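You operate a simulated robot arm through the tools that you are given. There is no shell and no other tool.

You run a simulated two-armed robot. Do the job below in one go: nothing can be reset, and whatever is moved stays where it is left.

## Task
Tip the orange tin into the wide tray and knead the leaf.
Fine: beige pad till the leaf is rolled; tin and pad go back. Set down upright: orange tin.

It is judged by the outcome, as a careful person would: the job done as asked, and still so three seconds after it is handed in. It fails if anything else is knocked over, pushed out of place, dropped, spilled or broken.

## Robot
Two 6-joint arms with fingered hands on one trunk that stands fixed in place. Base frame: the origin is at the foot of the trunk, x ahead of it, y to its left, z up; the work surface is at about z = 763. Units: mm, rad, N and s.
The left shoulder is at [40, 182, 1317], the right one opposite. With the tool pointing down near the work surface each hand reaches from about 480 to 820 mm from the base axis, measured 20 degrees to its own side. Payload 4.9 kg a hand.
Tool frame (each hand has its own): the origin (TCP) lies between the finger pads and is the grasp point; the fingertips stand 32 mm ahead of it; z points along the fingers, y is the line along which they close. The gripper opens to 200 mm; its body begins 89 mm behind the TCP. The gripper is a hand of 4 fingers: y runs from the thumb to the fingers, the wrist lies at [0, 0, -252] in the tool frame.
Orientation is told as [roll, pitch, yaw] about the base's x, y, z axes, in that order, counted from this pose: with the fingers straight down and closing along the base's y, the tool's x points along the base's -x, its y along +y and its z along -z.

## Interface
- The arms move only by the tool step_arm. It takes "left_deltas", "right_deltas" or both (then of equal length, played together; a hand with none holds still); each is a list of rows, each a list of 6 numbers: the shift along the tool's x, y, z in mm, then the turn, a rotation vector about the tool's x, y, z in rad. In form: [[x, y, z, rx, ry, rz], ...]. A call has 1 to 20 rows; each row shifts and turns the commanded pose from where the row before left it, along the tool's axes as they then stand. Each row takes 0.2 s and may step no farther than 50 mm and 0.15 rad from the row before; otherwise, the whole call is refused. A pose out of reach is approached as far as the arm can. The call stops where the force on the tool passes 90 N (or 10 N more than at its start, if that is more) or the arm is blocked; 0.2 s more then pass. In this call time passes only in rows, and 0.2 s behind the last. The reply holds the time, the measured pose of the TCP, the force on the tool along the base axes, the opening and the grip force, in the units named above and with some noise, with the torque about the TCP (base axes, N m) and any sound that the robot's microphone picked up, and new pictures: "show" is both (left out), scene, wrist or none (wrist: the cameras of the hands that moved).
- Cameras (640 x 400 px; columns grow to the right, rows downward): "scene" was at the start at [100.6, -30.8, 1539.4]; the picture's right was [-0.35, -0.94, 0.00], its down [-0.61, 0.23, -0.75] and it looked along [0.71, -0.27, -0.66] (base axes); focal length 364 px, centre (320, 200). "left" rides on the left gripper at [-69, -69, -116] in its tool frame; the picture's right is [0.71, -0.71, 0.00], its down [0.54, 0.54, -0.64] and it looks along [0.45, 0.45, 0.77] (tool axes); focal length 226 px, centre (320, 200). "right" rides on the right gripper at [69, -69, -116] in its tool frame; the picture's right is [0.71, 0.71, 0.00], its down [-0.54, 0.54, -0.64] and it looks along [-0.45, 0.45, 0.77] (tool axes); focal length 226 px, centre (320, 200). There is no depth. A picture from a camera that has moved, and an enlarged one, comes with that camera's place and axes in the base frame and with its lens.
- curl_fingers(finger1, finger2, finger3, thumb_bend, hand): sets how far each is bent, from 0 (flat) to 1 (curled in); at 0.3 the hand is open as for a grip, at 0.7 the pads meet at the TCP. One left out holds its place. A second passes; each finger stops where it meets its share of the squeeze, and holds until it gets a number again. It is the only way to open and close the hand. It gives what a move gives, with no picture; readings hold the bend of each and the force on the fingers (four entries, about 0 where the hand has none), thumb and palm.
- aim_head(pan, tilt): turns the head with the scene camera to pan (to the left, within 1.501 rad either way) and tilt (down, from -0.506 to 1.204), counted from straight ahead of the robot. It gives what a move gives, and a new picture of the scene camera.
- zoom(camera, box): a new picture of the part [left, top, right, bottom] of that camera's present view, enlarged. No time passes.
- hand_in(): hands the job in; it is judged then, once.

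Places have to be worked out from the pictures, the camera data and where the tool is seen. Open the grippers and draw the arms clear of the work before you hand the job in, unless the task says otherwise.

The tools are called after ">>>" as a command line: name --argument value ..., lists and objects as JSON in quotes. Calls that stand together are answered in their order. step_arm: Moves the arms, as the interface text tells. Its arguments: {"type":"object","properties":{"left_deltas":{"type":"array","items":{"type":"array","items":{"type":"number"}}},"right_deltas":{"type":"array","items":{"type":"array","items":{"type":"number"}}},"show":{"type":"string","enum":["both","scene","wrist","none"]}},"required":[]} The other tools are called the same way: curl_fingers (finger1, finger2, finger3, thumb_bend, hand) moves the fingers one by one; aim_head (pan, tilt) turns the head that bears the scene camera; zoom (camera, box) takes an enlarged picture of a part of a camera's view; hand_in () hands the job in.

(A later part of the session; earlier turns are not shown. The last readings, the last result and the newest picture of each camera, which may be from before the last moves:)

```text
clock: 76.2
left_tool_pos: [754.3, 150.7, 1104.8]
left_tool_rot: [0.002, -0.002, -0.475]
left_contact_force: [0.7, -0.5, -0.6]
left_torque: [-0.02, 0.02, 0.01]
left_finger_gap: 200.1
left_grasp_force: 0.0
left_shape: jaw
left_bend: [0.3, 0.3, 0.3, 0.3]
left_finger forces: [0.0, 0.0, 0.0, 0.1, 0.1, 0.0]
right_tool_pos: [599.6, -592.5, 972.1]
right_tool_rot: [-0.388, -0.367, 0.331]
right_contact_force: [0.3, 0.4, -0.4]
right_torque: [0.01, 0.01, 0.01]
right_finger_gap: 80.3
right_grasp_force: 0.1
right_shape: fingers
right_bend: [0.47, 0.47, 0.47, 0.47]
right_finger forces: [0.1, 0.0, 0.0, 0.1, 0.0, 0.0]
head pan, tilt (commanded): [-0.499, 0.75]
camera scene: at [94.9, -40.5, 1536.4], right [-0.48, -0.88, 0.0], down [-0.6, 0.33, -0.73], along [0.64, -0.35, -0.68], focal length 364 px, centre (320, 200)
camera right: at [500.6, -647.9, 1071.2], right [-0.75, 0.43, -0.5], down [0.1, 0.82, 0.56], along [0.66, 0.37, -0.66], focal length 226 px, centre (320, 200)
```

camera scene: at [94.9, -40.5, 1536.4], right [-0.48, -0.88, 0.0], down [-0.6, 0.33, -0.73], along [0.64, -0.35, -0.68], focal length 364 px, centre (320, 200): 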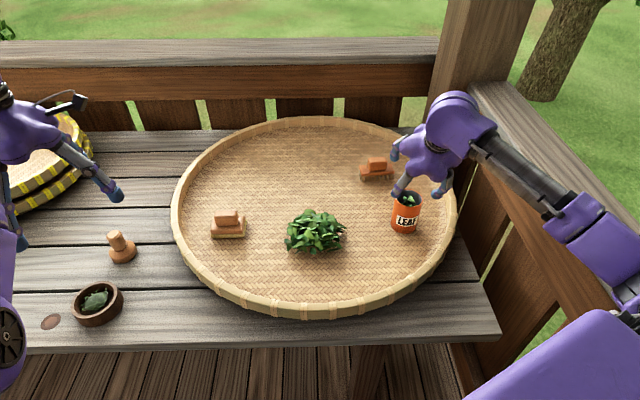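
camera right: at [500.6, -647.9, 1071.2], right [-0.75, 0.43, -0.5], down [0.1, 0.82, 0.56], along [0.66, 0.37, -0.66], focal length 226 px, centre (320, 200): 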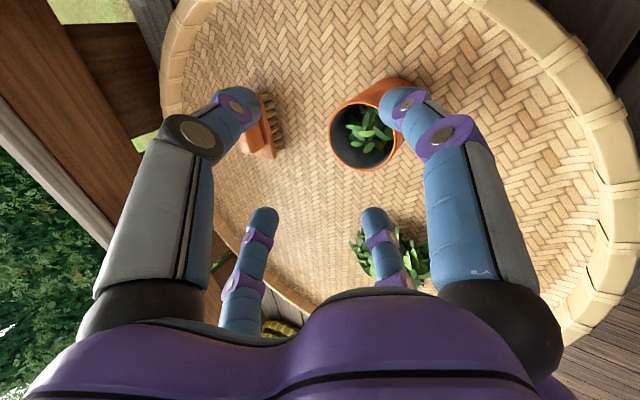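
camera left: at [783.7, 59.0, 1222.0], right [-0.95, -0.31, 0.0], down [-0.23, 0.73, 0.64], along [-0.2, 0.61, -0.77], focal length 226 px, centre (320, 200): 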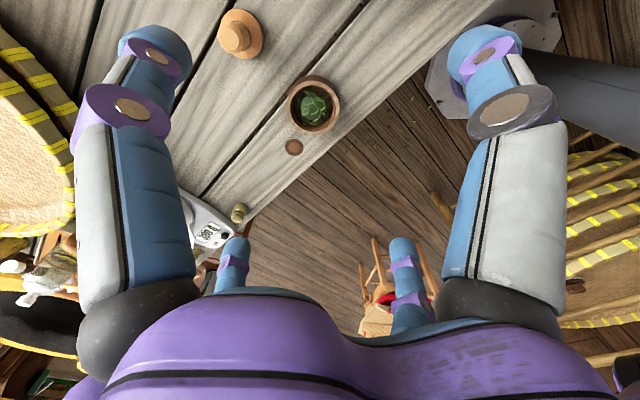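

The tin's mouth in the wrist view falls within a few pixels of where (608, -598, 868) should appear, so my estimate holds. I'll go down most of the way and check the fingers' clearance around the tin.

>>> step_arm --right_deltas '[[4.46, 4.3, 11.4, 0, 0, 0], [4.46, 4.3, 11.4, 0, 0, 0], [4.46, 4.3, 11.4, 0, 0, 0], [4.46, 4.3, 11.4, 0, 0, 0], [4.46, 4.3, 11.4, 0, 0, 0], [4.46, 4.3, 11.4, 0, 0, 0]]' --show "both"

>>> zoom --camera "scene" --box '[360, 120, 480, 250]'

```text
clock: 77.6
left_tool_pos: [753.6, 152.2, 1105.7]
left_tool_rot: [0.002, 0.0, -0.474]
left_contact_force: [0.0, -1.0, 0.6]
left_torque: [0.0, -0.02, -0.01]
left_finger_gap: 199.7
left_grasp_force: 0.1
left_shape: jaw
left_bend: [0.3, 0.3, 0.3, 0.3]
left_finger forces: [0.0, 0.0, 0.0, 0.0, 0.0, 0.0]
right_tool_pos: [600.9, -593.8, 893.8]
right_tool_rot: [-0.39, -0.367, 0.332]
right_contact_force: [0.0, 0.3, -0.8]
right_torque: [0.0, -0.01, -0.02]
right_finger_gap: 80.2
right_grasp_force: 0.1
right_shape: fingers
right_bend: [0.47, 0.47, 0.47, 0.47]
right_finger forces: [0.0, 0.0, 0.1, 0.0, 0.0, 0.0]
head pan, tilt (commanded): [-0.499, 0.75]
camera scene: at [94.6, -40.6, 1536.4], right [-0.48, -0.88, 0.0], down [-0.6, 0.33, -0.73], along [0.64, -0.35, -0.68], focal length 364 px, centre (320, 200)
camera right: at [502.2, -649.6, 992.7], right [-0.75, 0.43, -0.5], down [0.1, 0.82, 0.56], along [0.66, 0.36, -0.66], focal length 226 px, centre (320, 200)
```

scene: 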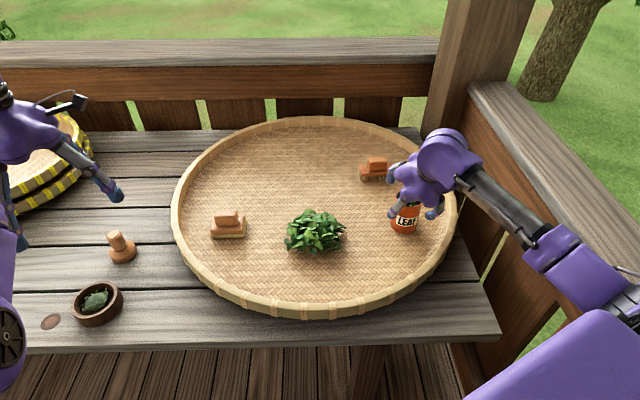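
right: 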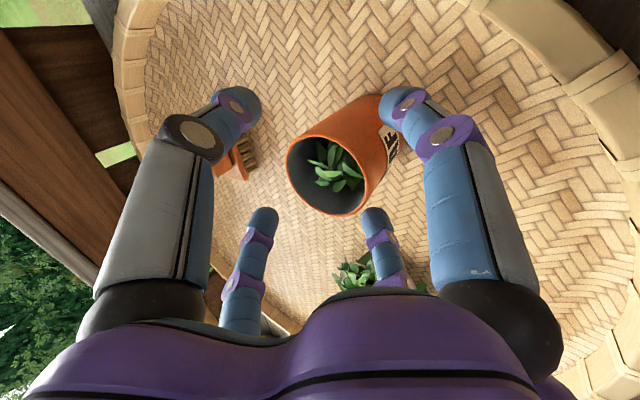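

```text
3.08 times, centred on (420, 185) of scene
camera zoom: at [94.6, -40.6, 1536.4], right [-0.48, -0.88, 0.0], down [-0.6, 0.33, -0.73], along [0.64, -0.35, -0.68], focal length 1121 px, centre (12, 246)
```

zoom: 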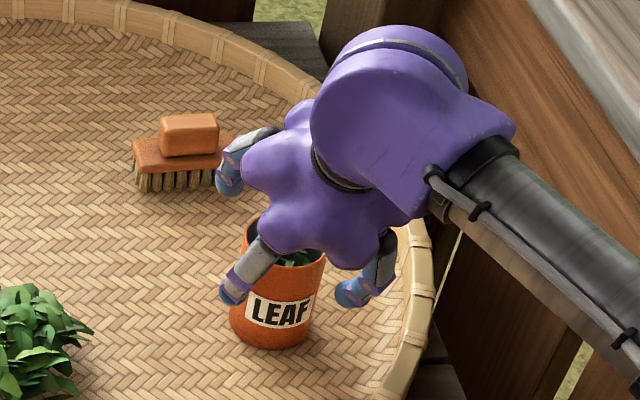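

The mouth again appears where expected (within 5 px), and the four fingers straddle the tin. I'll go down the remaining 52 mm in small steps.

>>> step_arm --right_deltas '[[3.44, 3.44, 9.2, 0, 0, 0], [3.44, 3.44, 9.2, 0, 0, 0], [3.44, 3.44, 9.2, 0, 0, 0], [3.44, 3.44, 9.2, 0, 0, 0], [3.0, 3.0, 7.5, 0, 0, 0]]' --show "both"

>>> zoom --camera "scene" --box '[360, 140, 460, 250]'

```text
clock: 78.8
left_tool_pos: [754.4, 152.5, 1104.9]
left_tool_rot: [0.003, -0.001, -0.474]
left_contact_force: [-0.2, 0.4, 1.4]
left_torque: [0.0, 0.0, 0.03]
left_finger_gap: 199.6
left_grasp_force: 0.0
left_shape: jaw
left_bend: [0.3, 0.3, 0.3, 0.3]
left_finger forces: [0.0, 0.0, 0.0, 0.0, 0.1, 0.0]
right_tool_pos: [602.8, -594.4, 843.1]
right_tool_rot: [-0.39, -0.367, 0.331]
right_contact_force: [0.2, 0.2, 0.2]
right_torque: [0.01, -0.03, 0.03]
right_finger_gap: 80.5
right_grasp_force: 0.0
right_shape: fingers
right_bend: [0.47, 0.47, 0.47, 0.47]
right_finger forces: [0.0, 0.0, 0.0, 0.0, 0.1, 0.0]
head pan, tilt (commanded): [-0.499, 0.75]
camera scene: at [94.6, -40.6, 1536.4], right [-0.48, -0.88, 0.0], down [-0.6, 0.33, -0.73], along [0.64, -0.35, -0.68], focal length 364 px, centre (320, 200)
camera right: at [504.3, -650.0, 942.6], right [-0.75, 0.43, -0.5], down [0.1, 0.82, 0.56], along [0.66, 0.36, -0.66], focal length 226 px, centre (320, 200)
```

scene: 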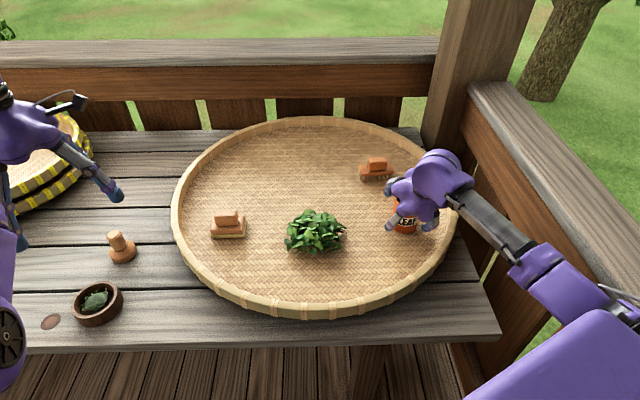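
right: 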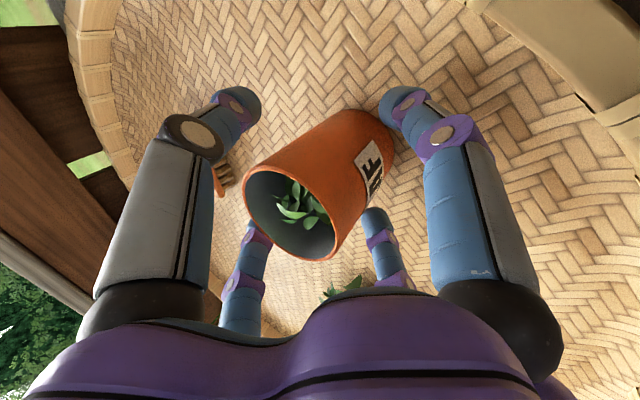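

```text
3.64 times, centred on (410, 195) of scene
camera zoom: at [94.6, -40.6, 1536.4], right [-0.48, -0.88, 0.0], down [-0.6, 0.33, -0.73], along [0.64, -0.35, -0.68], focal length 1324 px, centre (-7, 218)
```

zoom: 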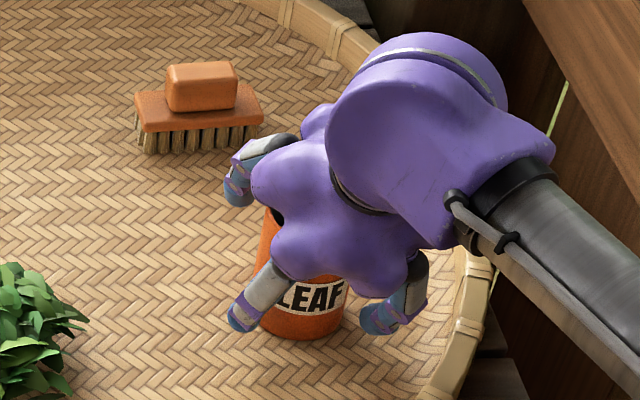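

No contact yet, and the fingers surround the tin with the two lower tips clear of the tray. I'll first bring the two upper fingers (finger3 and thumb) closer, then close all four.

>>> curl_fingers --hand "right" --finger3 0.53 --thumb_bend 0.53

>>> curl_fingers --hand "right" --finger1 0.65 --finger2 0.65 --finger3 0.65 --thumb_bend 0.65

>>> zoom --camera "right" --box '[0, 0, 640, 400]'

>>> zoom --camera "scene" --box '[360, 140, 460, 250]'

```text
clock: 79.8
left_tool_pos: [754.4, 152.1, 1105.0]
left_tool_rot: [0.002, 0.0, -0.475]
left_contact_force: [-0.5, -0.9, -0.3]
left_torque: [0.0, 0.01, -0.01]
left_finger_gap: 199.9
left_grasp_force: 0.1
left_shape: jaw
left_bend: [0.3, 0.3, 0.3, 0.3]
left_finger forces: [0.1, 0.0, 0.1, 0.0, 0.0, 0.0]
right_tool_pos: [603.8, -593.6, 843.7]
right_tool_rot: [-0.389, -0.365, 0.331]
right_contact_force: [-0.7, -0.1, -1.0]
right_torque: [0.05, 0.01, 0.02]
right_finger_gap: 70.4
right_grasp_force: 0.1
right_shape: fingers
right_bend: [0.47, 0.47, 0.53, 0.53]
right_finger forces: [0.0, 0.0, 0.1, 0.1, 0.0, 0.1]
head pan, tilt (commanded): [-0.499, 0.75]
```

```text
clock: 80.8
left_tool_pos: [753.7, 152.1, 1106.2]
left_tool_rot: [0.002, -0.003, -0.474]
left_contact_force: [0.7, -0.4, -0.2]
left_torque: [0.0, 0.0, 0.03]
left_finger_gap: 199.7
left_grasp_force: 0.0
left_shape: jaw
left_bend: [0.3, 0.3, 0.3, 0.3]
left_finger forces: [0.0, 0.0, 0.1, 0.0, 0.0, 0.0]
right_tool_pos: [603.3, -594.2, 844.5]
right_tool_rot: [-0.391, -0.369, 0.335]
right_contact_force: [-2.2, -0.1, 9.2]
right_torque: [0.24, 0.32, 0.04]
right_finger_gap: 48.3
right_grasp_force: 19.9
right_shape: fingers
right_bend: [0.54, 0.52, 0.58, 0.6]
right_finger forces: [9.2, 8.8, 8.5, 0.0, 13.2, 0.0]
head pan, tilt (commanded): [-0.499, 0.75]
```

```text
1.00 times, centred on (320, 200) of right (not enlarged: the box is as wide or as high as the picture)
camera zoom: at [504.1, -649.8, 943.1], right [-0.75, 0.43, -0.5], down [0.1, 0.82, 0.56], along [0.66, 0.36, -0.66], focal length 226 px, centre (320, 200)
```

zoom: 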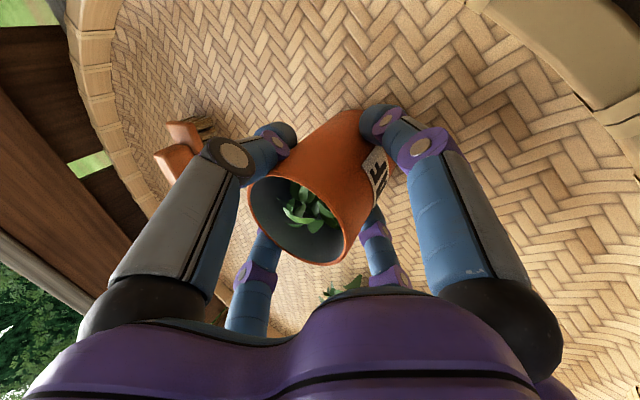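

```text
3.64 times, centred on (410, 195) of scene
camera zoom: at [94.1, -40.3, 1536.5], right [-0.48, -0.88, 0.0], down [-0.6, 0.33, -0.73], along [0.64, -0.35, -0.68], focal length 1324 px, centre (-7, 218)
```

zoom: 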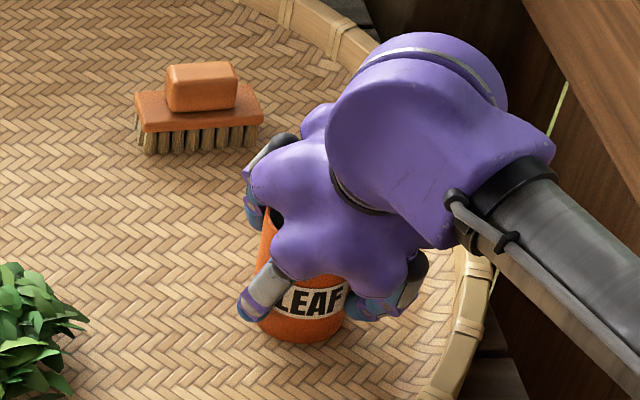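

All four fingers hold the tin with about 9–13 N each, and it stays upright. I'll lift straight up a little and check that it stays steady in the hand.

>>> step_arm --right_deltas '[[-1.8, -1.77, -4.32, 0, 0, 0], [-1.8, -1.77, -4.32, 0, 0, 0], [-3.6, -3.5, -8.6, 0, 0, 0], [-3.6, -3.5, -8.6, 0, 0, 0]]' --show "both"

>>> zoom --camera "scene" --box '[360, 140, 460, 250]'

```text
clock: 81.8
left_tool_pos: [753.8, 152.1, 1105.6]
left_tool_rot: [0.002, -0.001, -0.474]
left_contact_force: [0.3, -0.6, 0.4]
left_torque: [0.03, 0.0, -0.01]
left_finger_gap: 199.8
left_grasp_force: 0.1
left_shape: jaw
left_bend: [0.3, 0.3, 0.3, 0.3]
left_finger forces: [0.0, 0.0, 0.0, 0.0, 0.0, 0.0]
right_tool_pos: [602.2, -595.2, 873.1]
right_tool_rot: [-0.388, -0.365, 0.331]
right_contact_force: [-0.5, -0.1, -1.9]
right_torque: [0.0, 0.02, -0.03]
right_finger_gap: 47.9
right_grasp_force: 17.1
right_shape: fingers
right_bend: [0.54, 0.52, 0.58, 0.61]
right_finger forces: [7.2, 7.6, 8.1, 0.1, 11.1, 0.0]
head pan, tilt (commanded): [-0.499, 0.75]
camera scene: at [94.6, -40.6, 1536.4], right [-0.48, -0.88, 0.0], down [-0.6, 0.33, -0.73], along [0.64, -0.35, -0.68], focal length 364 px, centre (320, 200)
camera right: at [503.9, -650.1, 973.0], right [-0.75, 0.44, -0.5], down [0.1, 0.82, 0.56], along [0.66, 0.36, -0.66], focal length 226 px, centre (320, 200)
```

scene: 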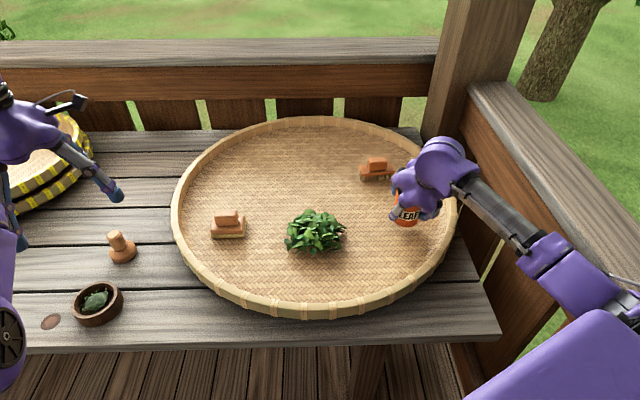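
right: 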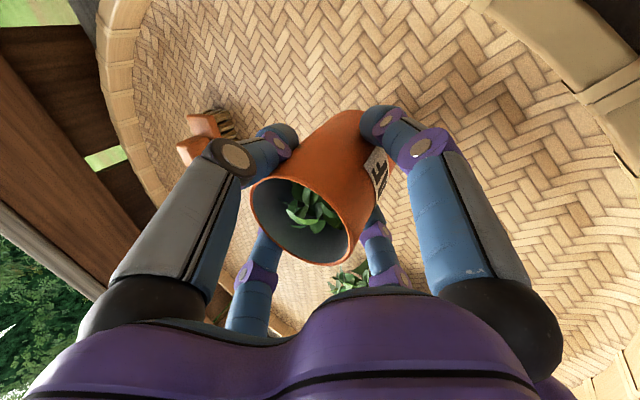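

```text
3.64 times, centred on (410, 195) of scene
camera zoom: at [94.6, -40.6, 1536.4], right [-0.48, -0.88, 0.0], down [-0.6, 0.33, -0.73], along [0.64, -0.35, -0.68], focal length 1324 px, centre (-7, 218)
```

zoom: 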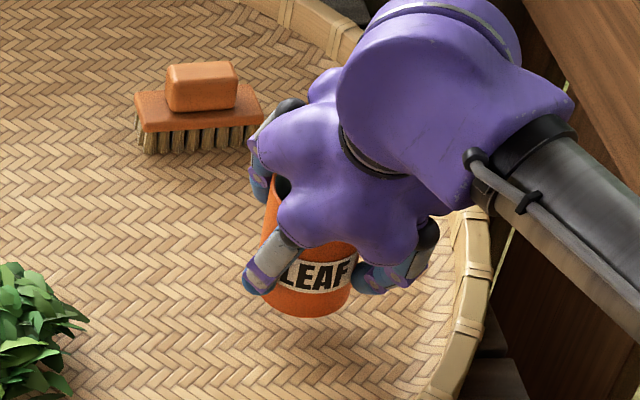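

The tin came up cleanly with the hand (about 1.9 N weight) and sits steady. I'll lift it higher and carry it upright toward the heap.

>>> step_arm --right_deltas '[[-5.4, -5.3, -13, 0, 0, 0], [-7.2, -7.06, -17.3, 0, 0, 0], [-7.2, -7.06, -17.3, 0, 0, 0], [-7.2, -7.06, -17.3, 0, 0, 0], [-7.2, -7.06, -17.3, 0, 0, 0], [-7.2, -7.06, -17.3, 0, 0, 0], [-3.6, -3.5, -8.6, 0, 0, 0]]' --show "wrist"

```text
clock: 83.4
left_tool_pos: [754.0, 152.7, 1105.6]
left_tool_rot: [0.002, 0.0, -0.477]
left_contact_force: [0.2, 0.1, -0.1]
left_torque: [0.0, -0.01, 0.0]
left_finger_gap: 199.9
left_grasp_force: 0.0
left_shape: jaw
left_bend: [0.3, 0.3, 0.3, 0.3]
left_finger forces: [0.1, 0.0, 0.0, 0.1, 0.1, 0.0]
right_tool_pos: [603.0, -595.3, 999.8]
right_tool_rot: [-0.389, -0.368, 0.333]
right_contact_force: [0.3, -0.7, -2.2]
right_torque: [-0.02, 0.01, 0.01]
right_finger_gap: 47.7
right_grasp_force: 16.9
right_shape: fingers
right_bend: [0.54, 0.52, 0.58, 0.61]
right_finger forces: [7.1, 7.6, 8.1, 0.1, 10.8, 0.0]
head pan, tilt (commanded): [-0.499, 0.75]
camera right: at [504.2, -650.0, 1098.6], right [-0.75, 0.43, -0.5], down [0.1, 0.82, 0.56], along [0.66, 0.36, -0.66], focal length 226 px, centre (320, 200)
```

right: 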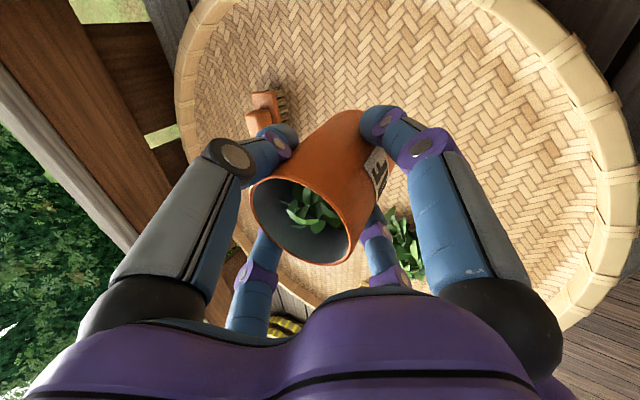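

The grip is unchanged. Next I'll carry the tin level and upright to a point just ahead of the heap.

>>> step_arm --right_deltas '[[-6, 7.6, 0, 0, 0, 0], [-12.06, 15.14, 0.06, 0, 0, 0], [-12.06, 15.14, 0.06, 0, 0, 0], [-12.06, 15.14, 0.06, 0, 0, 0], [-12.06, 15.14, 0.06, 0, 0, 0], [-12.06, 15.14, 0.06, 0, 0, 0], [-12.06, 15.14, 0.06, 0, 0, 0], [-12.06, 15.14, 0.06, 0, 0, 0], [-12.06, 15.14, 0.06, 0, 0, 0], [-12.06, 15.14, 0.06, 0, 0, 0], [-12.06, 15.14, 0.06, 0, 0, 0], [-12.06, 15.14, 0.06, 0, 0, 0], [-12.06, 15.14, 0.06, 0, 0, 0], [-12.06, 15.14, 0.06, 0, 0, 0], [-6, 7.6, 0, 0, 0, 0]]' --show "both"

```text
clock: 86.6
left_tool_pos: [754.2, 151.4, 1105.6]
left_tool_rot: [0.0, 0.0, -0.474]
left_contact_force: [-0.7, -0.7, 0.0]
left_torque: [0.0, 0.0, -0.01]
left_finger_gap: 200.0
left_grasp_force: 0.0
left_shape: jaw
left_bend: [0.3, 0.3, 0.3, 0.3]
left_finger forces: [0.1, 0.0, 0.0, 0.0, 0.0, 0.0]
right_tool_pos: [716.4, -348.2, 984.6]
right_tool_rot: [-0.39, -0.368, 0.33]
right_contact_force: [0.8, -0.3, -1.9]
right_torque: [-0.01, 0.0, -0.01]
right_finger_gap: 47.5
right_grasp_force: 16.4
right_shape: fingers
right_bend: [0.54, 0.52, 0.58, 0.61]
right_finger forces: [7.1, 7.7, 8.0, 0.0, 10.5, 0.0]
head pan, tilt (commanded): [-0.499, 0.75]
camera scene: at [94.7, -40.5, 1536.4], right [-0.48, -0.88, 0.0], down [-0.6, 0.33, -0.73], along [0.64, -0.35, -0.68], focal length 364 px, centre (320, 200)
camera right: at [617.7, -403.9, 1082.9], right [-0.75, 0.43, -0.5], down [0.1, 0.82, 0.56], along [0.66, 0.36, -0.66], focal length 226 px, centre (320, 200)
```

scene: 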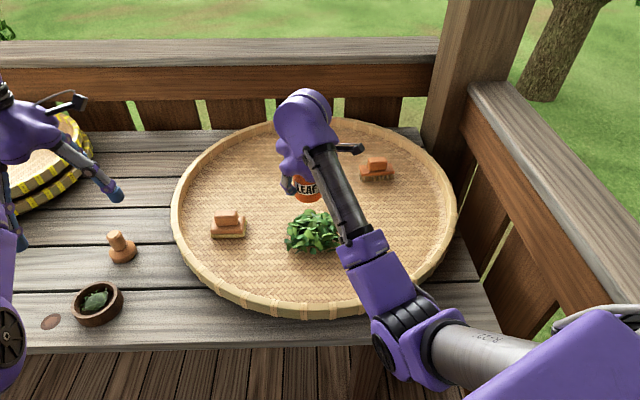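
right: 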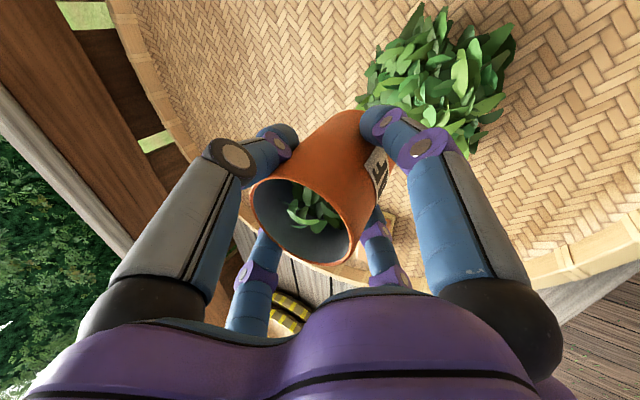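

The tin is upright and steady over the far side of the heap. I'll zoom in on the heap from the wrist to locate its centre precisely before tipping.

>>> zoom --camera "right" --box '[330, 0, 560, 180]'

>>> zoom --camera "scene" --box '[250, 140, 380, 270]'

```text
2.22 times, centred on (445, 90) of right
camera zoom: at [617.7, -403.9, 1082.9], right [-0.75, 0.43, -0.5], down [0.1, 0.82, 0.56], along [0.66, 0.36, -0.66], focal length 502 px, centre (42, 444)
```

zoom: 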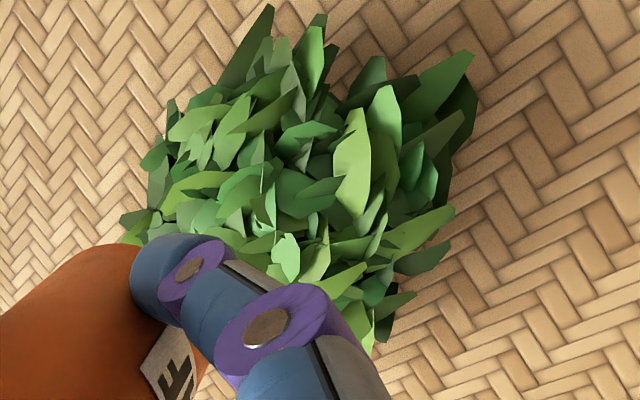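

```text
3.08 times, centred on (315, 205) of scene
camera zoom: at [94.7, -40.5, 1536.4], right [-0.48, -0.88, 0.0], down [-0.6, 0.33, -0.73], along [0.64, -0.35, -0.68], focal length 1121 px, centre (335, 185)
```

zoom: 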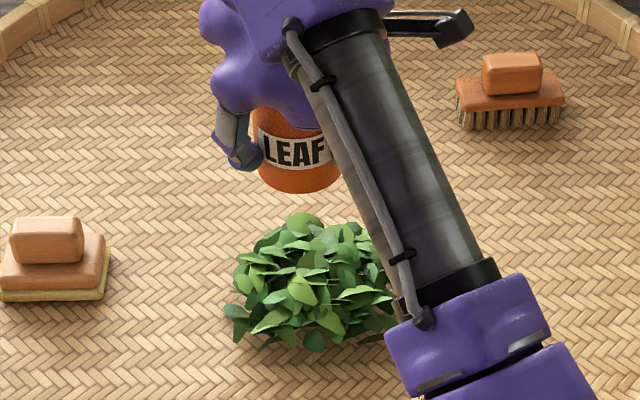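

Both cameras together put the heap centre near (676, -354). I'll shift slightly, turn the heading to -15 degrees, and roll the tin half a turn about the slanted tool axis. Its mouth stays above horizontal through that, and the final raising does the tipping, straight down between two fingers.

>>> step_arm --right_deltas '[[6.5, -4.2, 4.7, 0, 0, 0], [6.5, -4.2, 4.7, 0, 0, 0], [0, 0, 0, -0.0466, -0.0459, -0.1123], [0, 0, 0, -0.0466, -0.0459, -0.1123], [0, 0, 0, 0, 0, 0.12], [0, 0, 0, 0, 0, 0.14], [0, 0, 0, 0, 0, 0.14], [0, 0, 0, 0, 0, 0.14], [0, 0, 0, 0, 0, 0.14], [0, 0, 0, 0, 0, 0.14], [0, 0, 0, 0, 0, 0.14], [0, 0, 0, 0, 0, 0.14], [0, 0, 0, 0, 0, 0.14], [0, 0, 0, 0, 0, 0.14], [0, 0, 0, 0, 0, 0.14], [0, 0, 0, 0, 0, 0.14], [0, 0, 0, 0, 0, 0.14], [0, 0, 0, 0, 0, 0.14], [0, 0, 0, 0, 0, 0.12]]' --show "both"

```text
clock: 90.6
left_tool_pos: [752.8, 151.2, 1104.7]
left_tool_rot: [0.001, 0.0, -0.475]
left_contact_force: [0.9, 0.3, 0.2]
left_torque: [-0.01, -0.01, 0.03]
left_finger_gap: 200.3
left_grasp_force: 0.1
left_shape: jaw
left_bend: [0.3, 0.3, 0.3, 0.3]
left_finger forces: [0.0, 0.0, 0.0, 0.0, 0.0, 0.0]
right_tool_pos: [709.9, -363.3, 973.6]
right_tool_rot: [0.51, -0.142, -1.582]
right_contact_force: [-0.4, -0.4, -1.2]
right_torque: [0.01, 0.02, -0.03]
right_finger_gap: 47.2
right_grasp_force: 16.6
right_shape: fingers
right_bend: [0.54, 0.52, 0.58, 0.61]
right_finger forces: [7.0, 7.1, 7.8, 0.0, 10.3, 0.1]
head pan, tilt (commanded): [-0.499, 0.75]
camera scene: at [94.6, -40.6, 1536.4], right [-0.48, -0.88, 0.0], down [-0.6, 0.33, -0.73], along [0.64, -0.35, -0.68], focal length 364 px, centre (320, 200)
camera right: at [595.1, -284.3, 1030.4], right [0.62, 0.74, 0.24], down [0.15, -0.42, 0.89], along [0.77, -0.52, -0.38], focal length 226 px, centre (320, 200)
```

scene: 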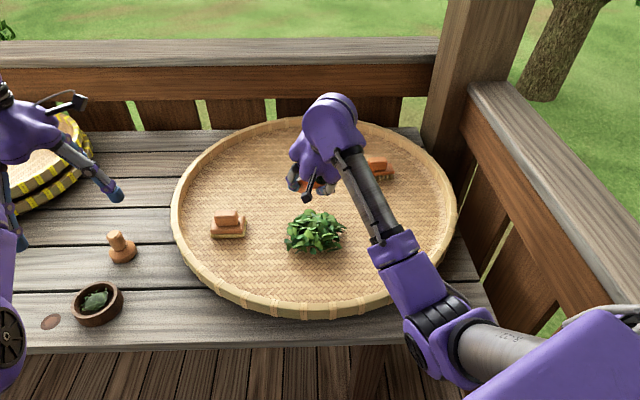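
right: 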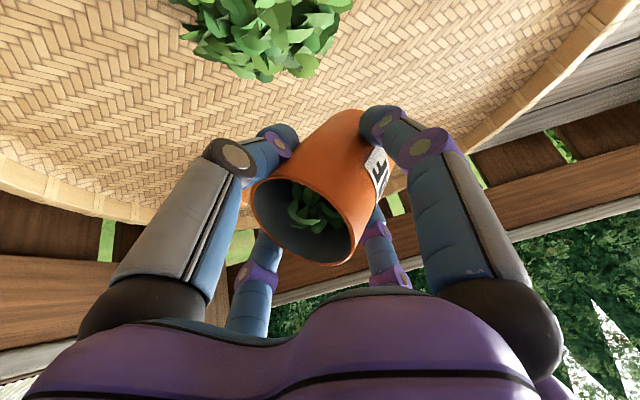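

Roll is going smoothly and the leaves remain in the tin. I'll finish the half-turn and begin raising, stopping just short of where it would pour.

>>> step_arm --right_deltas '[[0, 0, 0, 0, 0, 0.134], [0, 0, 0, 0, 0, 0.134], [0, 0, 0, 0, 0, 0.134], [0, 0, 0, 0, 0, 0.134], [0, 0, 0, 0, 0, 0.134], [0, 0, 0, 0, 0, 0.134], [0, 0, 0, 0, 0, 0.134], [0, 0, 0, 0, 0, 0.134], [0, 0, 0, -0.0704, 0.071, 0], [0, 0, 0, -0.0704, 0.071, 0], [0, 0, 0, -0.0704, 0.071, 0], [0, 0, 0, -0.0704, 0.071, 0]]' --show "both"

```text
clock: 93.2
left_tool_pos: [755.7, 151.2, 1105.3]
left_tool_rot: [0.002, 0.0, -0.475]
left_contact_force: [-0.2, -0.2, -1.0]
left_torque: [0.0, 0.0, 0.0]
left_finger_gap: 200.3
left_grasp_force: 0.1
left_shape: jaw
left_bend: [0.3, 0.3, 0.3, 0.3]
left_finger forces: [0.0, 0.1, 0.1, 0.1, 0.1, 0.0]
right_tool_pos: [710.6, -362.7, 973.6]
right_tool_rot: [0.758, 0.602, -2.367]
right_contact_force: [0.0, -0.9, -1.1]
right_torque: [0.03, 0.03, 0.01]
right_finger_gap: 46.9
right_grasp_force: 16.2
right_shape: fingers
right_bend: [0.54, 0.53, 0.58, 0.61]
right_finger forces: [7.0, 7.2, 7.9, 0.0, 10.2, 0.0]
head pan, tilt (commanded): [-0.499, 0.75]
camera scene: at [94.8, -40.6, 1536.4], right [-0.48, -0.88, 0.0], down [-0.6, 0.33, -0.73], along [0.64, -0.35, -0.68], focal length 364 px, centre (320, 200)
camera right: at [646.2, -245.2, 1042.6], right [0.58, -0.15, 0.8], down [-0.69, -0.61, 0.38], along [0.43, -0.78, -0.46], focal length 226 px, centre (320, 200)
```

scene: 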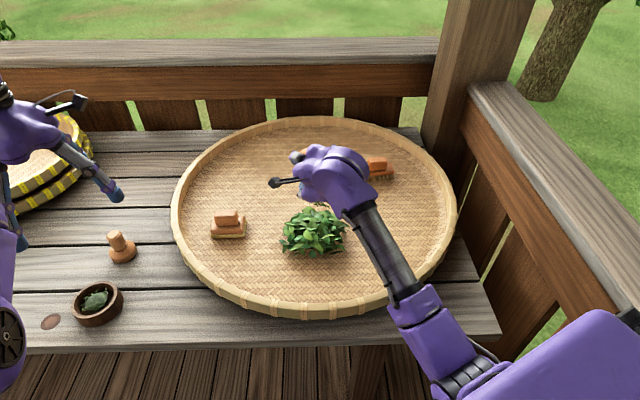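
right: 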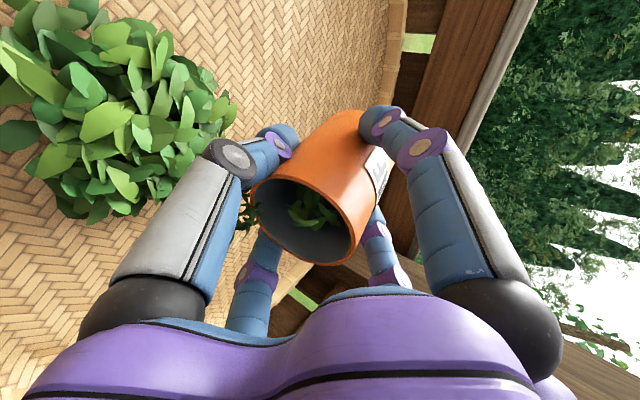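

The tin is tilted past level now, and I see a few green bits outside the mouth. I'll look closer before going on.

>>> zoom --camera "right" --box '[150, 100, 430, 280]'

>>> zoom --camera "scene" --box '[250, 140, 400, 270]'

```text
2.22 times, centred on (290, 190) of right
camera zoom: at [646.2, -245.2, 1042.6], right [0.58, -0.15, 0.8], down [-0.69, -0.61, 0.38], along [0.43, -0.78, -0.46], focal length 502 px, centre (387, 222)
```

zoom: 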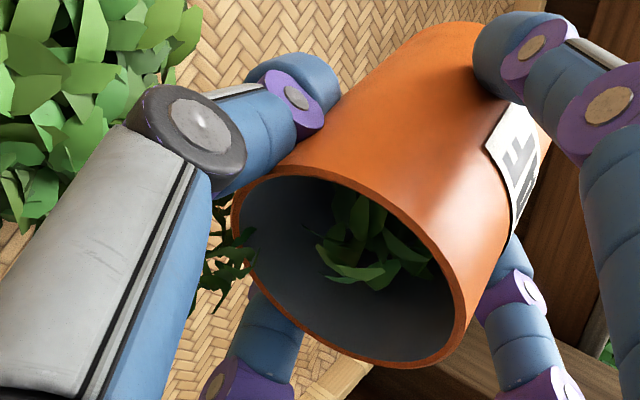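

```text
3.08 times, centred on (325, 205) of scene
camera zoom: at [94.8, -40.6, 1536.4], right [-0.48, -0.88, 0.0], down [-0.6, 0.33, -0.73], along [0.64, -0.35, -0.68], focal length 1121 px, centre (305, 185)
```

zoom: 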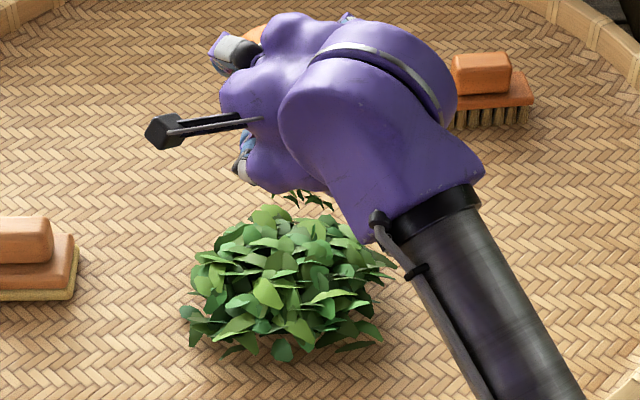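

Leaves are already streaming from the lower lip, and by my geometry they fall at about (682, -355), right onto the heap, which is growing. I'll keep tipping slowly so the rest follows onto the same spot.

>>> step_arm --right_deltas '[[0, 0, 0, 0, 0, 0], [0, 0, 0, 0, 0, 0], [0, 0, 0, -0.0352, 0.0355, 0], [0, 0, 0, -0.0352, 0.0355, 0], [0, 0, 0, -0.0352, 0.0355, 0], [0, 0, 0, -0.0352, 0.0355, 0], [0, 0, 0, 0, 0, 0], [0, 0, 0, 0, 0, 0]]' --show "both"

>>> zoom --camera "right" --box '[150, 100, 430, 280]'

>>> zoom --camera "scene" --box '[250, 140, 400, 270]'

```text
clock: 95.0
left_tool_pos: [755.1, 151.2, 1106.3]
left_tool_rot: [0.001, 0.002, -0.475]
left_contact_force: [-0.2, 0.3, 0.2]
left_torque: [0.03, 0.01, -0.01]
left_finger_gap: 199.9
left_grasp_force: 0.0
left_shape: jaw
left_bend: [0.3, 0.3, 0.3, 0.3]
left_finger forces: [0.0, 0.0, 0.0, 0.1, 0.0, 0.0]
right_tool_pos: [710.0, -362.4, 973.3]
right_tool_rot: [0.98, 0.694, -2.23]
right_contact_force: [0.2, -0.2, -1.2]
right_torque: [0.05, 0.02, 0.01]
right_finger_gap: 46.8
right_grasp_force: 15.9
right_shape: fingers
right_bend: [0.54, 0.53, 0.58, 0.61]
right_finger forces: [6.9, 7.1, 7.8, 0.0, 10.1, 0.1]
head pan, tilt (commanded): [-0.499, 0.75]
camera scene: at [94.6, -40.6, 1536.4], right [-0.48, -0.88, 0.0], down [-0.6, 0.33, -0.73], along [0.64, -0.35, -0.68], focal length 364 px, centre (320, 200)
camera right: at [634.6, -242.4, 1022.9], right [0.41, -0.11, 0.9], down [-0.76, -0.59, 0.28], along [0.51, -0.8, -0.33], focal length 226 px, centre (320, 200)
```

scene: 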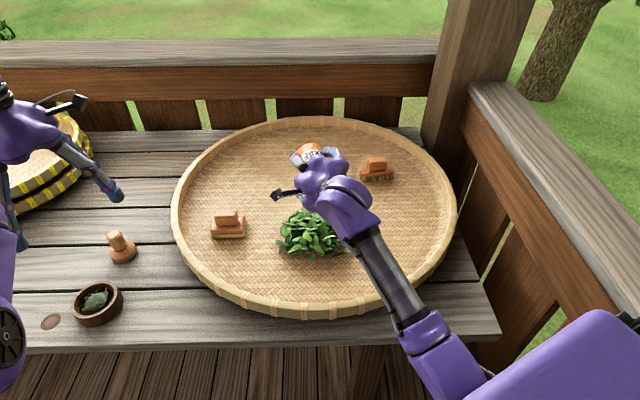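
right: 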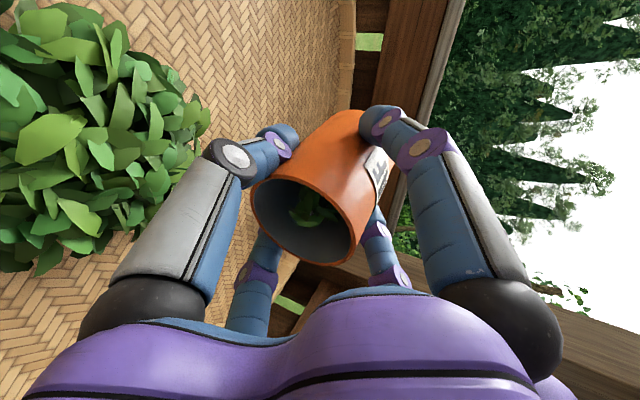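

```text
2.22 times, centred on (290, 190) of right
camera zoom: at [634.6, -242.4, 1022.9], right [0.41, -0.11, 0.9], down [-0.76, -0.59, 0.28], along [0.51, -0.8, -0.33], focal length 502 px, centre (387, 222)
```

zoom: 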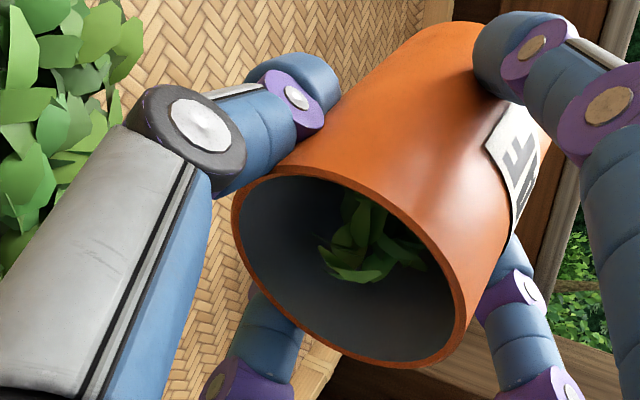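

```text
3.08 times, centred on (325, 205) of scene
camera zoom: at [94.6, -40.6, 1536.4], right [-0.48, -0.88, 0.0], down [-0.6, 0.33, -0.73], along [0.64, -0.35, -0.68], focal length 1121 px, centre (305, 185)
```

zoom: 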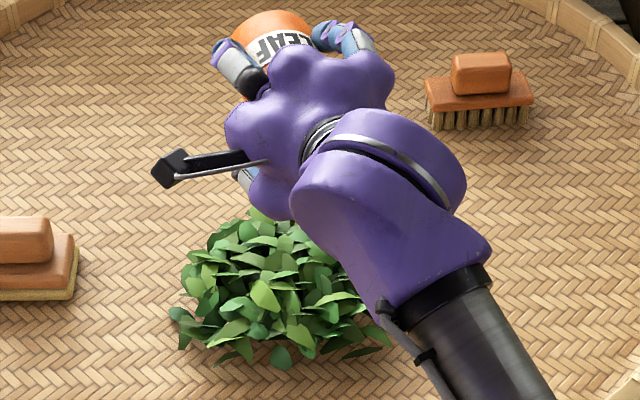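

The heap has grown and less is left in the tin. I'll keep raising to tip it further and empty it fully.

>>> step_arm --right_deltas '[[0, 0, 0, -0.0352, 0.0355, 0], [0, 0, 0, -0.0352, 0.0355, 0], [0, 0, 0, -0.0352, 0.0355, 0], [0, 0, 0, -0.0352, 0.0355, 0], [0, 0, 0, -0.0352, 0.0355, 0], [0, 0, 0, -0.0352, 0.0355, 0], [0, 0, 0, 0, 0, 0], [0, 0, 0, 0, 0, 0], [0, 0, 0, -0.0352, 0.0355, 0], [0, 0, 0, -0.0352, 0.0355, 0], [0, 0, 0, -0.0352, 0.0355, 0], [0, 0, 0, -0.0352, 0.0355, 0], [0, 0, 0, 0, 0, 0], [0, 0, 0, 0, 0, 0]]' --show "both"

>>> zoom --camera "right" --box '[150, 100, 430, 280]'

>>> zoom --camera "scene" --box '[250, 140, 400, 270]'

```text
clock: 98.0
left_tool_pos: [754.3, 151.3, 1105.6]
left_tool_rot: [0.002, -0.002, -0.474]
left_contact_force: [1.1, -0.4, -0.4]
left_torque: [-0.01, -0.05, -0.01]
left_finger_gap: 199.9
left_grasp_force: 0.0
left_shape: jaw
left_bend: [0.3, 0.3, 0.3, 0.3]
left_finger forces: [0.0, 0.1, 0.1, 0.1, 0.0, 0.0]
right_tool_pos: [710.6, -361.8, 974.0]
right_tool_rot: [1.651, 0.785, -1.768]
right_contact_force: [0.8, -0.2, -0.5]
right_torque: [0.03, 0.01, -0.01]
right_finger_gap: 46.8
right_grasp_force: 16.0
right_shape: fingers
right_bend: [0.54, 0.53, 0.58, 0.61]
right_finger forces: [6.8, 7.3, 7.8, 0.1, 10.1, 0.0]
head pan, tilt (commanded): [-0.499, 0.75]
camera scene: at [94.6, -40.6, 1536.4], right [-0.48, -0.88, 0.0], down [-0.6, 0.33, -0.73], along [0.64, -0.35, -0.68], focal length 364 px, centre (320, 200)
camera right: at [623.7, -239.7, 966.6], right [-0.06, 0.01, 1.0], down [-0.81, -0.58, -0.04], along [0.58, -0.81, 0.04], focal length 226 px, centre (320, 200)
```

scene: 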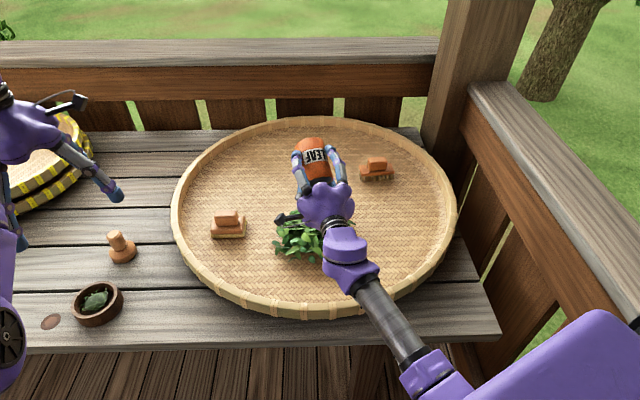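
right: 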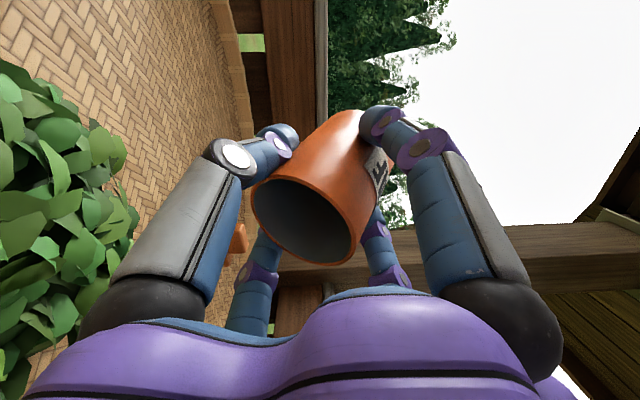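

```text
2.22 times, centred on (290, 190) of right
camera zoom: at [623.7, -239.7, 966.6], right [-0.06, 0.01, 1.0], down [-0.81, -0.58, -0.04], along [0.58, -0.81, 0.04], focal length 502 px, centre (387, 222)
```

zoom: 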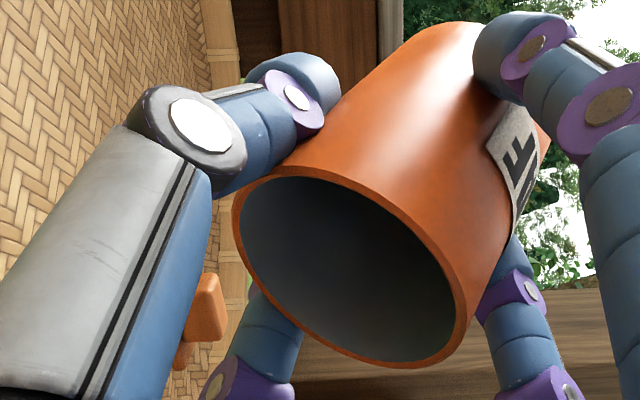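

```text
3.08 times, centred on (325, 205) of scene
camera zoom: at [94.6, -40.6, 1536.4], right [-0.48, -0.88, 0.0], down [-0.6, 0.33, -0.73], along [0.64, -0.35, -0.68], focal length 1121 px, centre (305, 185)
```

zoom: 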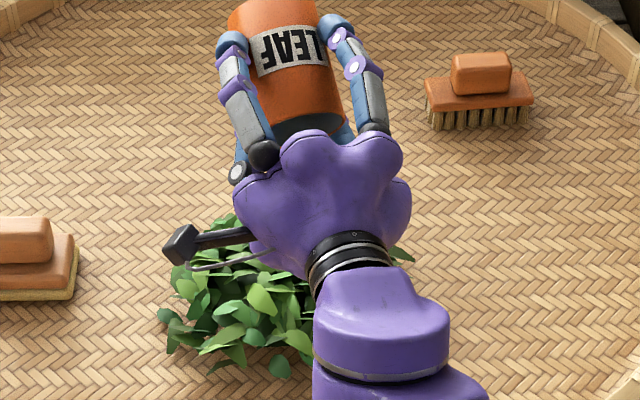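

The tin is empty: only its dark inside shows, and the weight reading dropped. Now I'll reverse the motions, tipping the hand back down and rolling the tin back toward upright.

>>> step_arm --right_deltas '[[0, 0, 0, 0.0704, -0.071, 0], [0, 0, 0, 0.0704, -0.071, 0], [0, 0, 0, 0.0704, -0.071, 0], [0, 0, 0, 0.0704, -0.071, 0], [0, 0, 0, 0.0704, -0.071, 0], [0, 0, 0, 0.0704, -0.071, 0], [0, 0, 0, 0.0704, -0.071, 0], [0, 0, 0, 0.0704, -0.071, 0], [0, 0, 0, 0.0704, -0.071, 0], [0, 0, 0, 0.0704, -0.071, 0], [0, 0, 0, 0.0704, -0.071, 0], [0, 0, 0, 0, 0, -0.1424], [0, 0, 0, 0, 0, -0.1424], [0, 0, 0, 0, 0, -0.1424], [0, 0, 0, 0, 0, -0.1424], [0, 0, 0, 0, 0, -0.1424], [0, 0, 0, 0, 0, -0.1424], [0, 0, 0, 0, 0, -0.1424], [0, 0, 0, 0, 0, -0.1424], [0, 0, 0, 0, 0, -0.1424]]' --show "none"

>>> step_arm --right_deltas '[[0, 0, 0, 0, 0, -0.1424], [0, 0, 0, 0, 0, -0.1424], [0, 0, 0, 0, 0, -0.1424], [0, 0, 0, 0, 0, -0.1424], [0, 0, 0, 0, 0, -0.1424], [0, 0, 0, 0, 0, -0.1424], [0, 0, 0, 0, 0, -0.1424], [0, 0, 0, 0, 0, -0.1424], [0, 0, 0, 0, 0, -0.1424], [0, 0, 0, 0, 0, -0.1424], [0, 0, 0, 0, 0, -0.1424], [0, 0, 0, 0, 0, -0.1424], [0, 0, 0, 0, 0, -0.1424], [0, 0, 0, 0.0466, 0.0459, 0.1123], [0, 0, 0, 0.0466, 0.0459, 0.1123]]' --show "both"

```text
clock: 102.2
left_tool_pos: [753.1, 151.8, 1105.1]
left_tool_rot: [0.002, 0.0, -0.476]
left_contact_force: [0.1, -0.8, -0.2]
left_torque: [-0.02, 0.02, 0.01]
left_finger_gap: 199.9
left_grasp_force: 0.0
left_shape: jaw
left_bend: [0.3, 0.3, 0.3, 0.3]
left_finger forces: [0.0, 0.1, 0.0, 0.0, 0.1, 0.0]
right_tool_pos: [711.0, -364.6, 974.7]
right_tool_rot: [0.473, -0.245, -1.39]
right_contact_force: [0.0, 0.0, -0.7]
right_torque: [-0.01, 0.03, -0.02]
right_finger_gap: 46.4
right_grasp_force: 16.3
right_shape: fingers
right_bend: [0.54, 0.53, 0.58, 0.61]
right_finger forces: [6.7, 7.3, 7.6, 0.0, 9.6, 0.0]
head pan, tilt (commanded): [-0.499, 0.75]
```

```text
clock: 105.4
left_tool_pos: [753.7, 152.7, 1105.4]
left_tool_rot: [0.003, -0.001, -0.477]
left_contact_force: [-0.2, -0.1, 0.4]
left_torque: [-0.01, -0.02, 0.0]
left_finger_gap: 199.6
left_grasp_force: 0.1
left_shape: jaw
left_bend: [0.3, 0.3, 0.3, 0.3]
left_finger forces: [0.1, 0.0, 0.0, 0.0, 0.1, 0.0]
right_tool_pos: [711.5, -363.5, 975.0]
right_tool_rot: [-0.392, -0.368, 0.333]
right_contact_force: [1.3, -0.2, -1.6]
right_torque: [-0.01, 0.02, -0.03]
right_finger_gap: 46.1
right_grasp_force: 15.5
right_shape: fingers
right_bend: [0.54, 0.53, 0.58, 0.61]
right_finger forces: [6.7, 8.0, 7.4, 0.0, 9.6, 0.0]
head pan, tilt (commanded): [-0.499, 0.75]
camera scene: at [94.6, -40.5, 1536.4], right [-0.48, -0.88, 0.0], down [-0.6, 0.33, -0.73], along [0.64, -0.35, -0.68], focal length 364 px, centre (320, 200)
camera right: at [612.1, -418.1, 1073.4], right [-0.75, 0.44, -0.5], down [0.1, 0.82, 0.56], along [0.66, 0.36, -0.66], focal length 226 px, centre (320, 200)
```

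scene: 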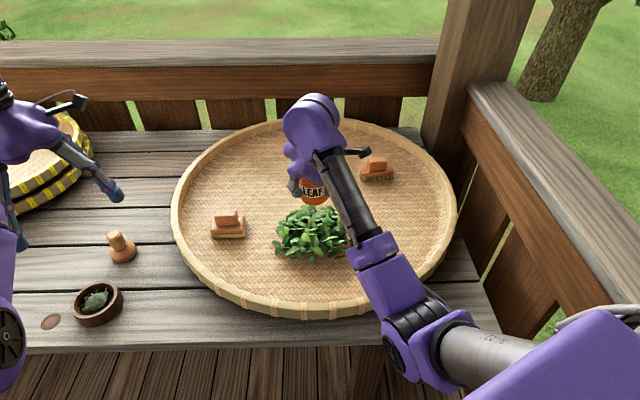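
right: 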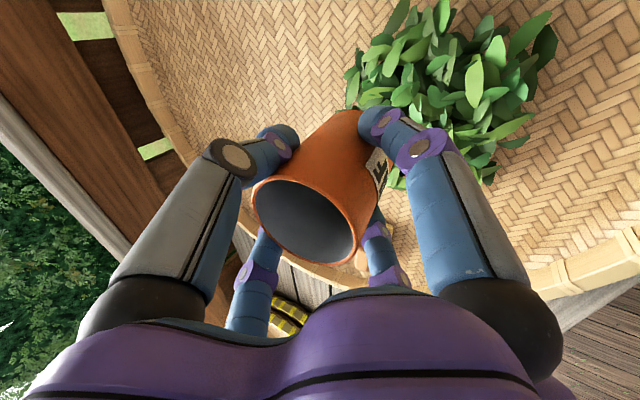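

The empty tin is upright again with the hand in its original grasp orientation. I'll carry it back above its old place.

>>> step_arm --right_deltas '[[5.8, -7, 0.06, 0, 0, 0], [11.56, -14.06, 0.13, 0, 0, 0], [11.56, -14.06, 0.13, 0, 0, 0], [11.56, -14.06, 0.13, 0, 0, 0], [11.56, -14.06, 0.13, 0, 0, 0], [11.56, -14.06, 0.13, 0, 0, 0], [11.56, -14.06, 0.13, 0, 0, 0], [11.56, -14.06, 0.13, 0, 0, 0], [11.56, -14.06, 0.13, 0, 0, 0], [11.56, -14.06, 0.13, 0, 0, 0], [11.56, -14.06, 0.13, 0, 0, 0], [11.56, -14.06, 0.13, 0, 0, 0], [11.56, -14.06, 0.13, 0, 0, 0], [11.56, -14.06, 0.13, 0, 0, 0], [5.8, -7, 0.06, 0, 0, 0]]' --show "scene"

```text
clock: 108.6
left_tool_pos: [753.6, 150.2, 1105.4]
left_tool_rot: [0.002, 0.001, -0.476]
left_contact_force: [0.1, 0.2, -0.2]
left_torque: [0.0, -0.01, 0.01]
left_finger_gap: 199.7
left_grasp_force: 0.0
left_shape: jaw
left_bend: [0.3, 0.3, 0.3, 0.3]
left_finger forces: [0.0, 0.0, 0.0, 0.2, 0.0, 0.1]
right_tool_pos: [601.5, -593.3, 984.6]
right_tool_rot: [-0.389, -0.367, 0.332]
right_contact_force: [0.5, 0.0, -0.4]
right_torque: [0.0, 0.01, -0.01]
right_finger_gap: 46.3
right_grasp_force: 15.9
right_shape: fingers
right_bend: [0.54, 0.53, 0.58, 0.61]
right_finger forces: [6.7, 7.8, 7.3, 0.1, 9.4, 0.0]
head pan, tilt (commanded): [-0.499, 0.75]
camera scene: at [94.5, -40.7, 1536.4], right [-0.48, -0.88, 0.0], down [-0.6, 0.33, -0.73], along [0.64, -0.35, -0.68], focal length 364 px, centre (320, 200)
```

scene: 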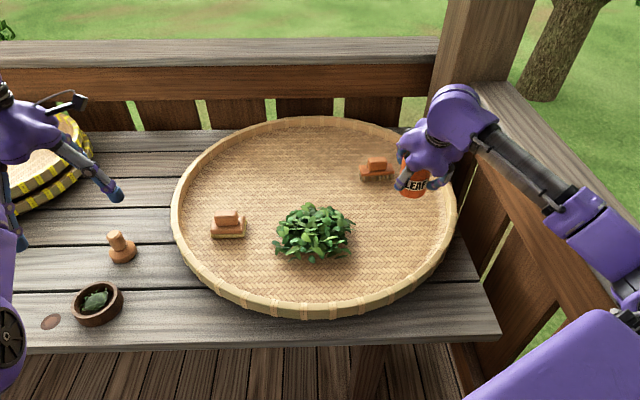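

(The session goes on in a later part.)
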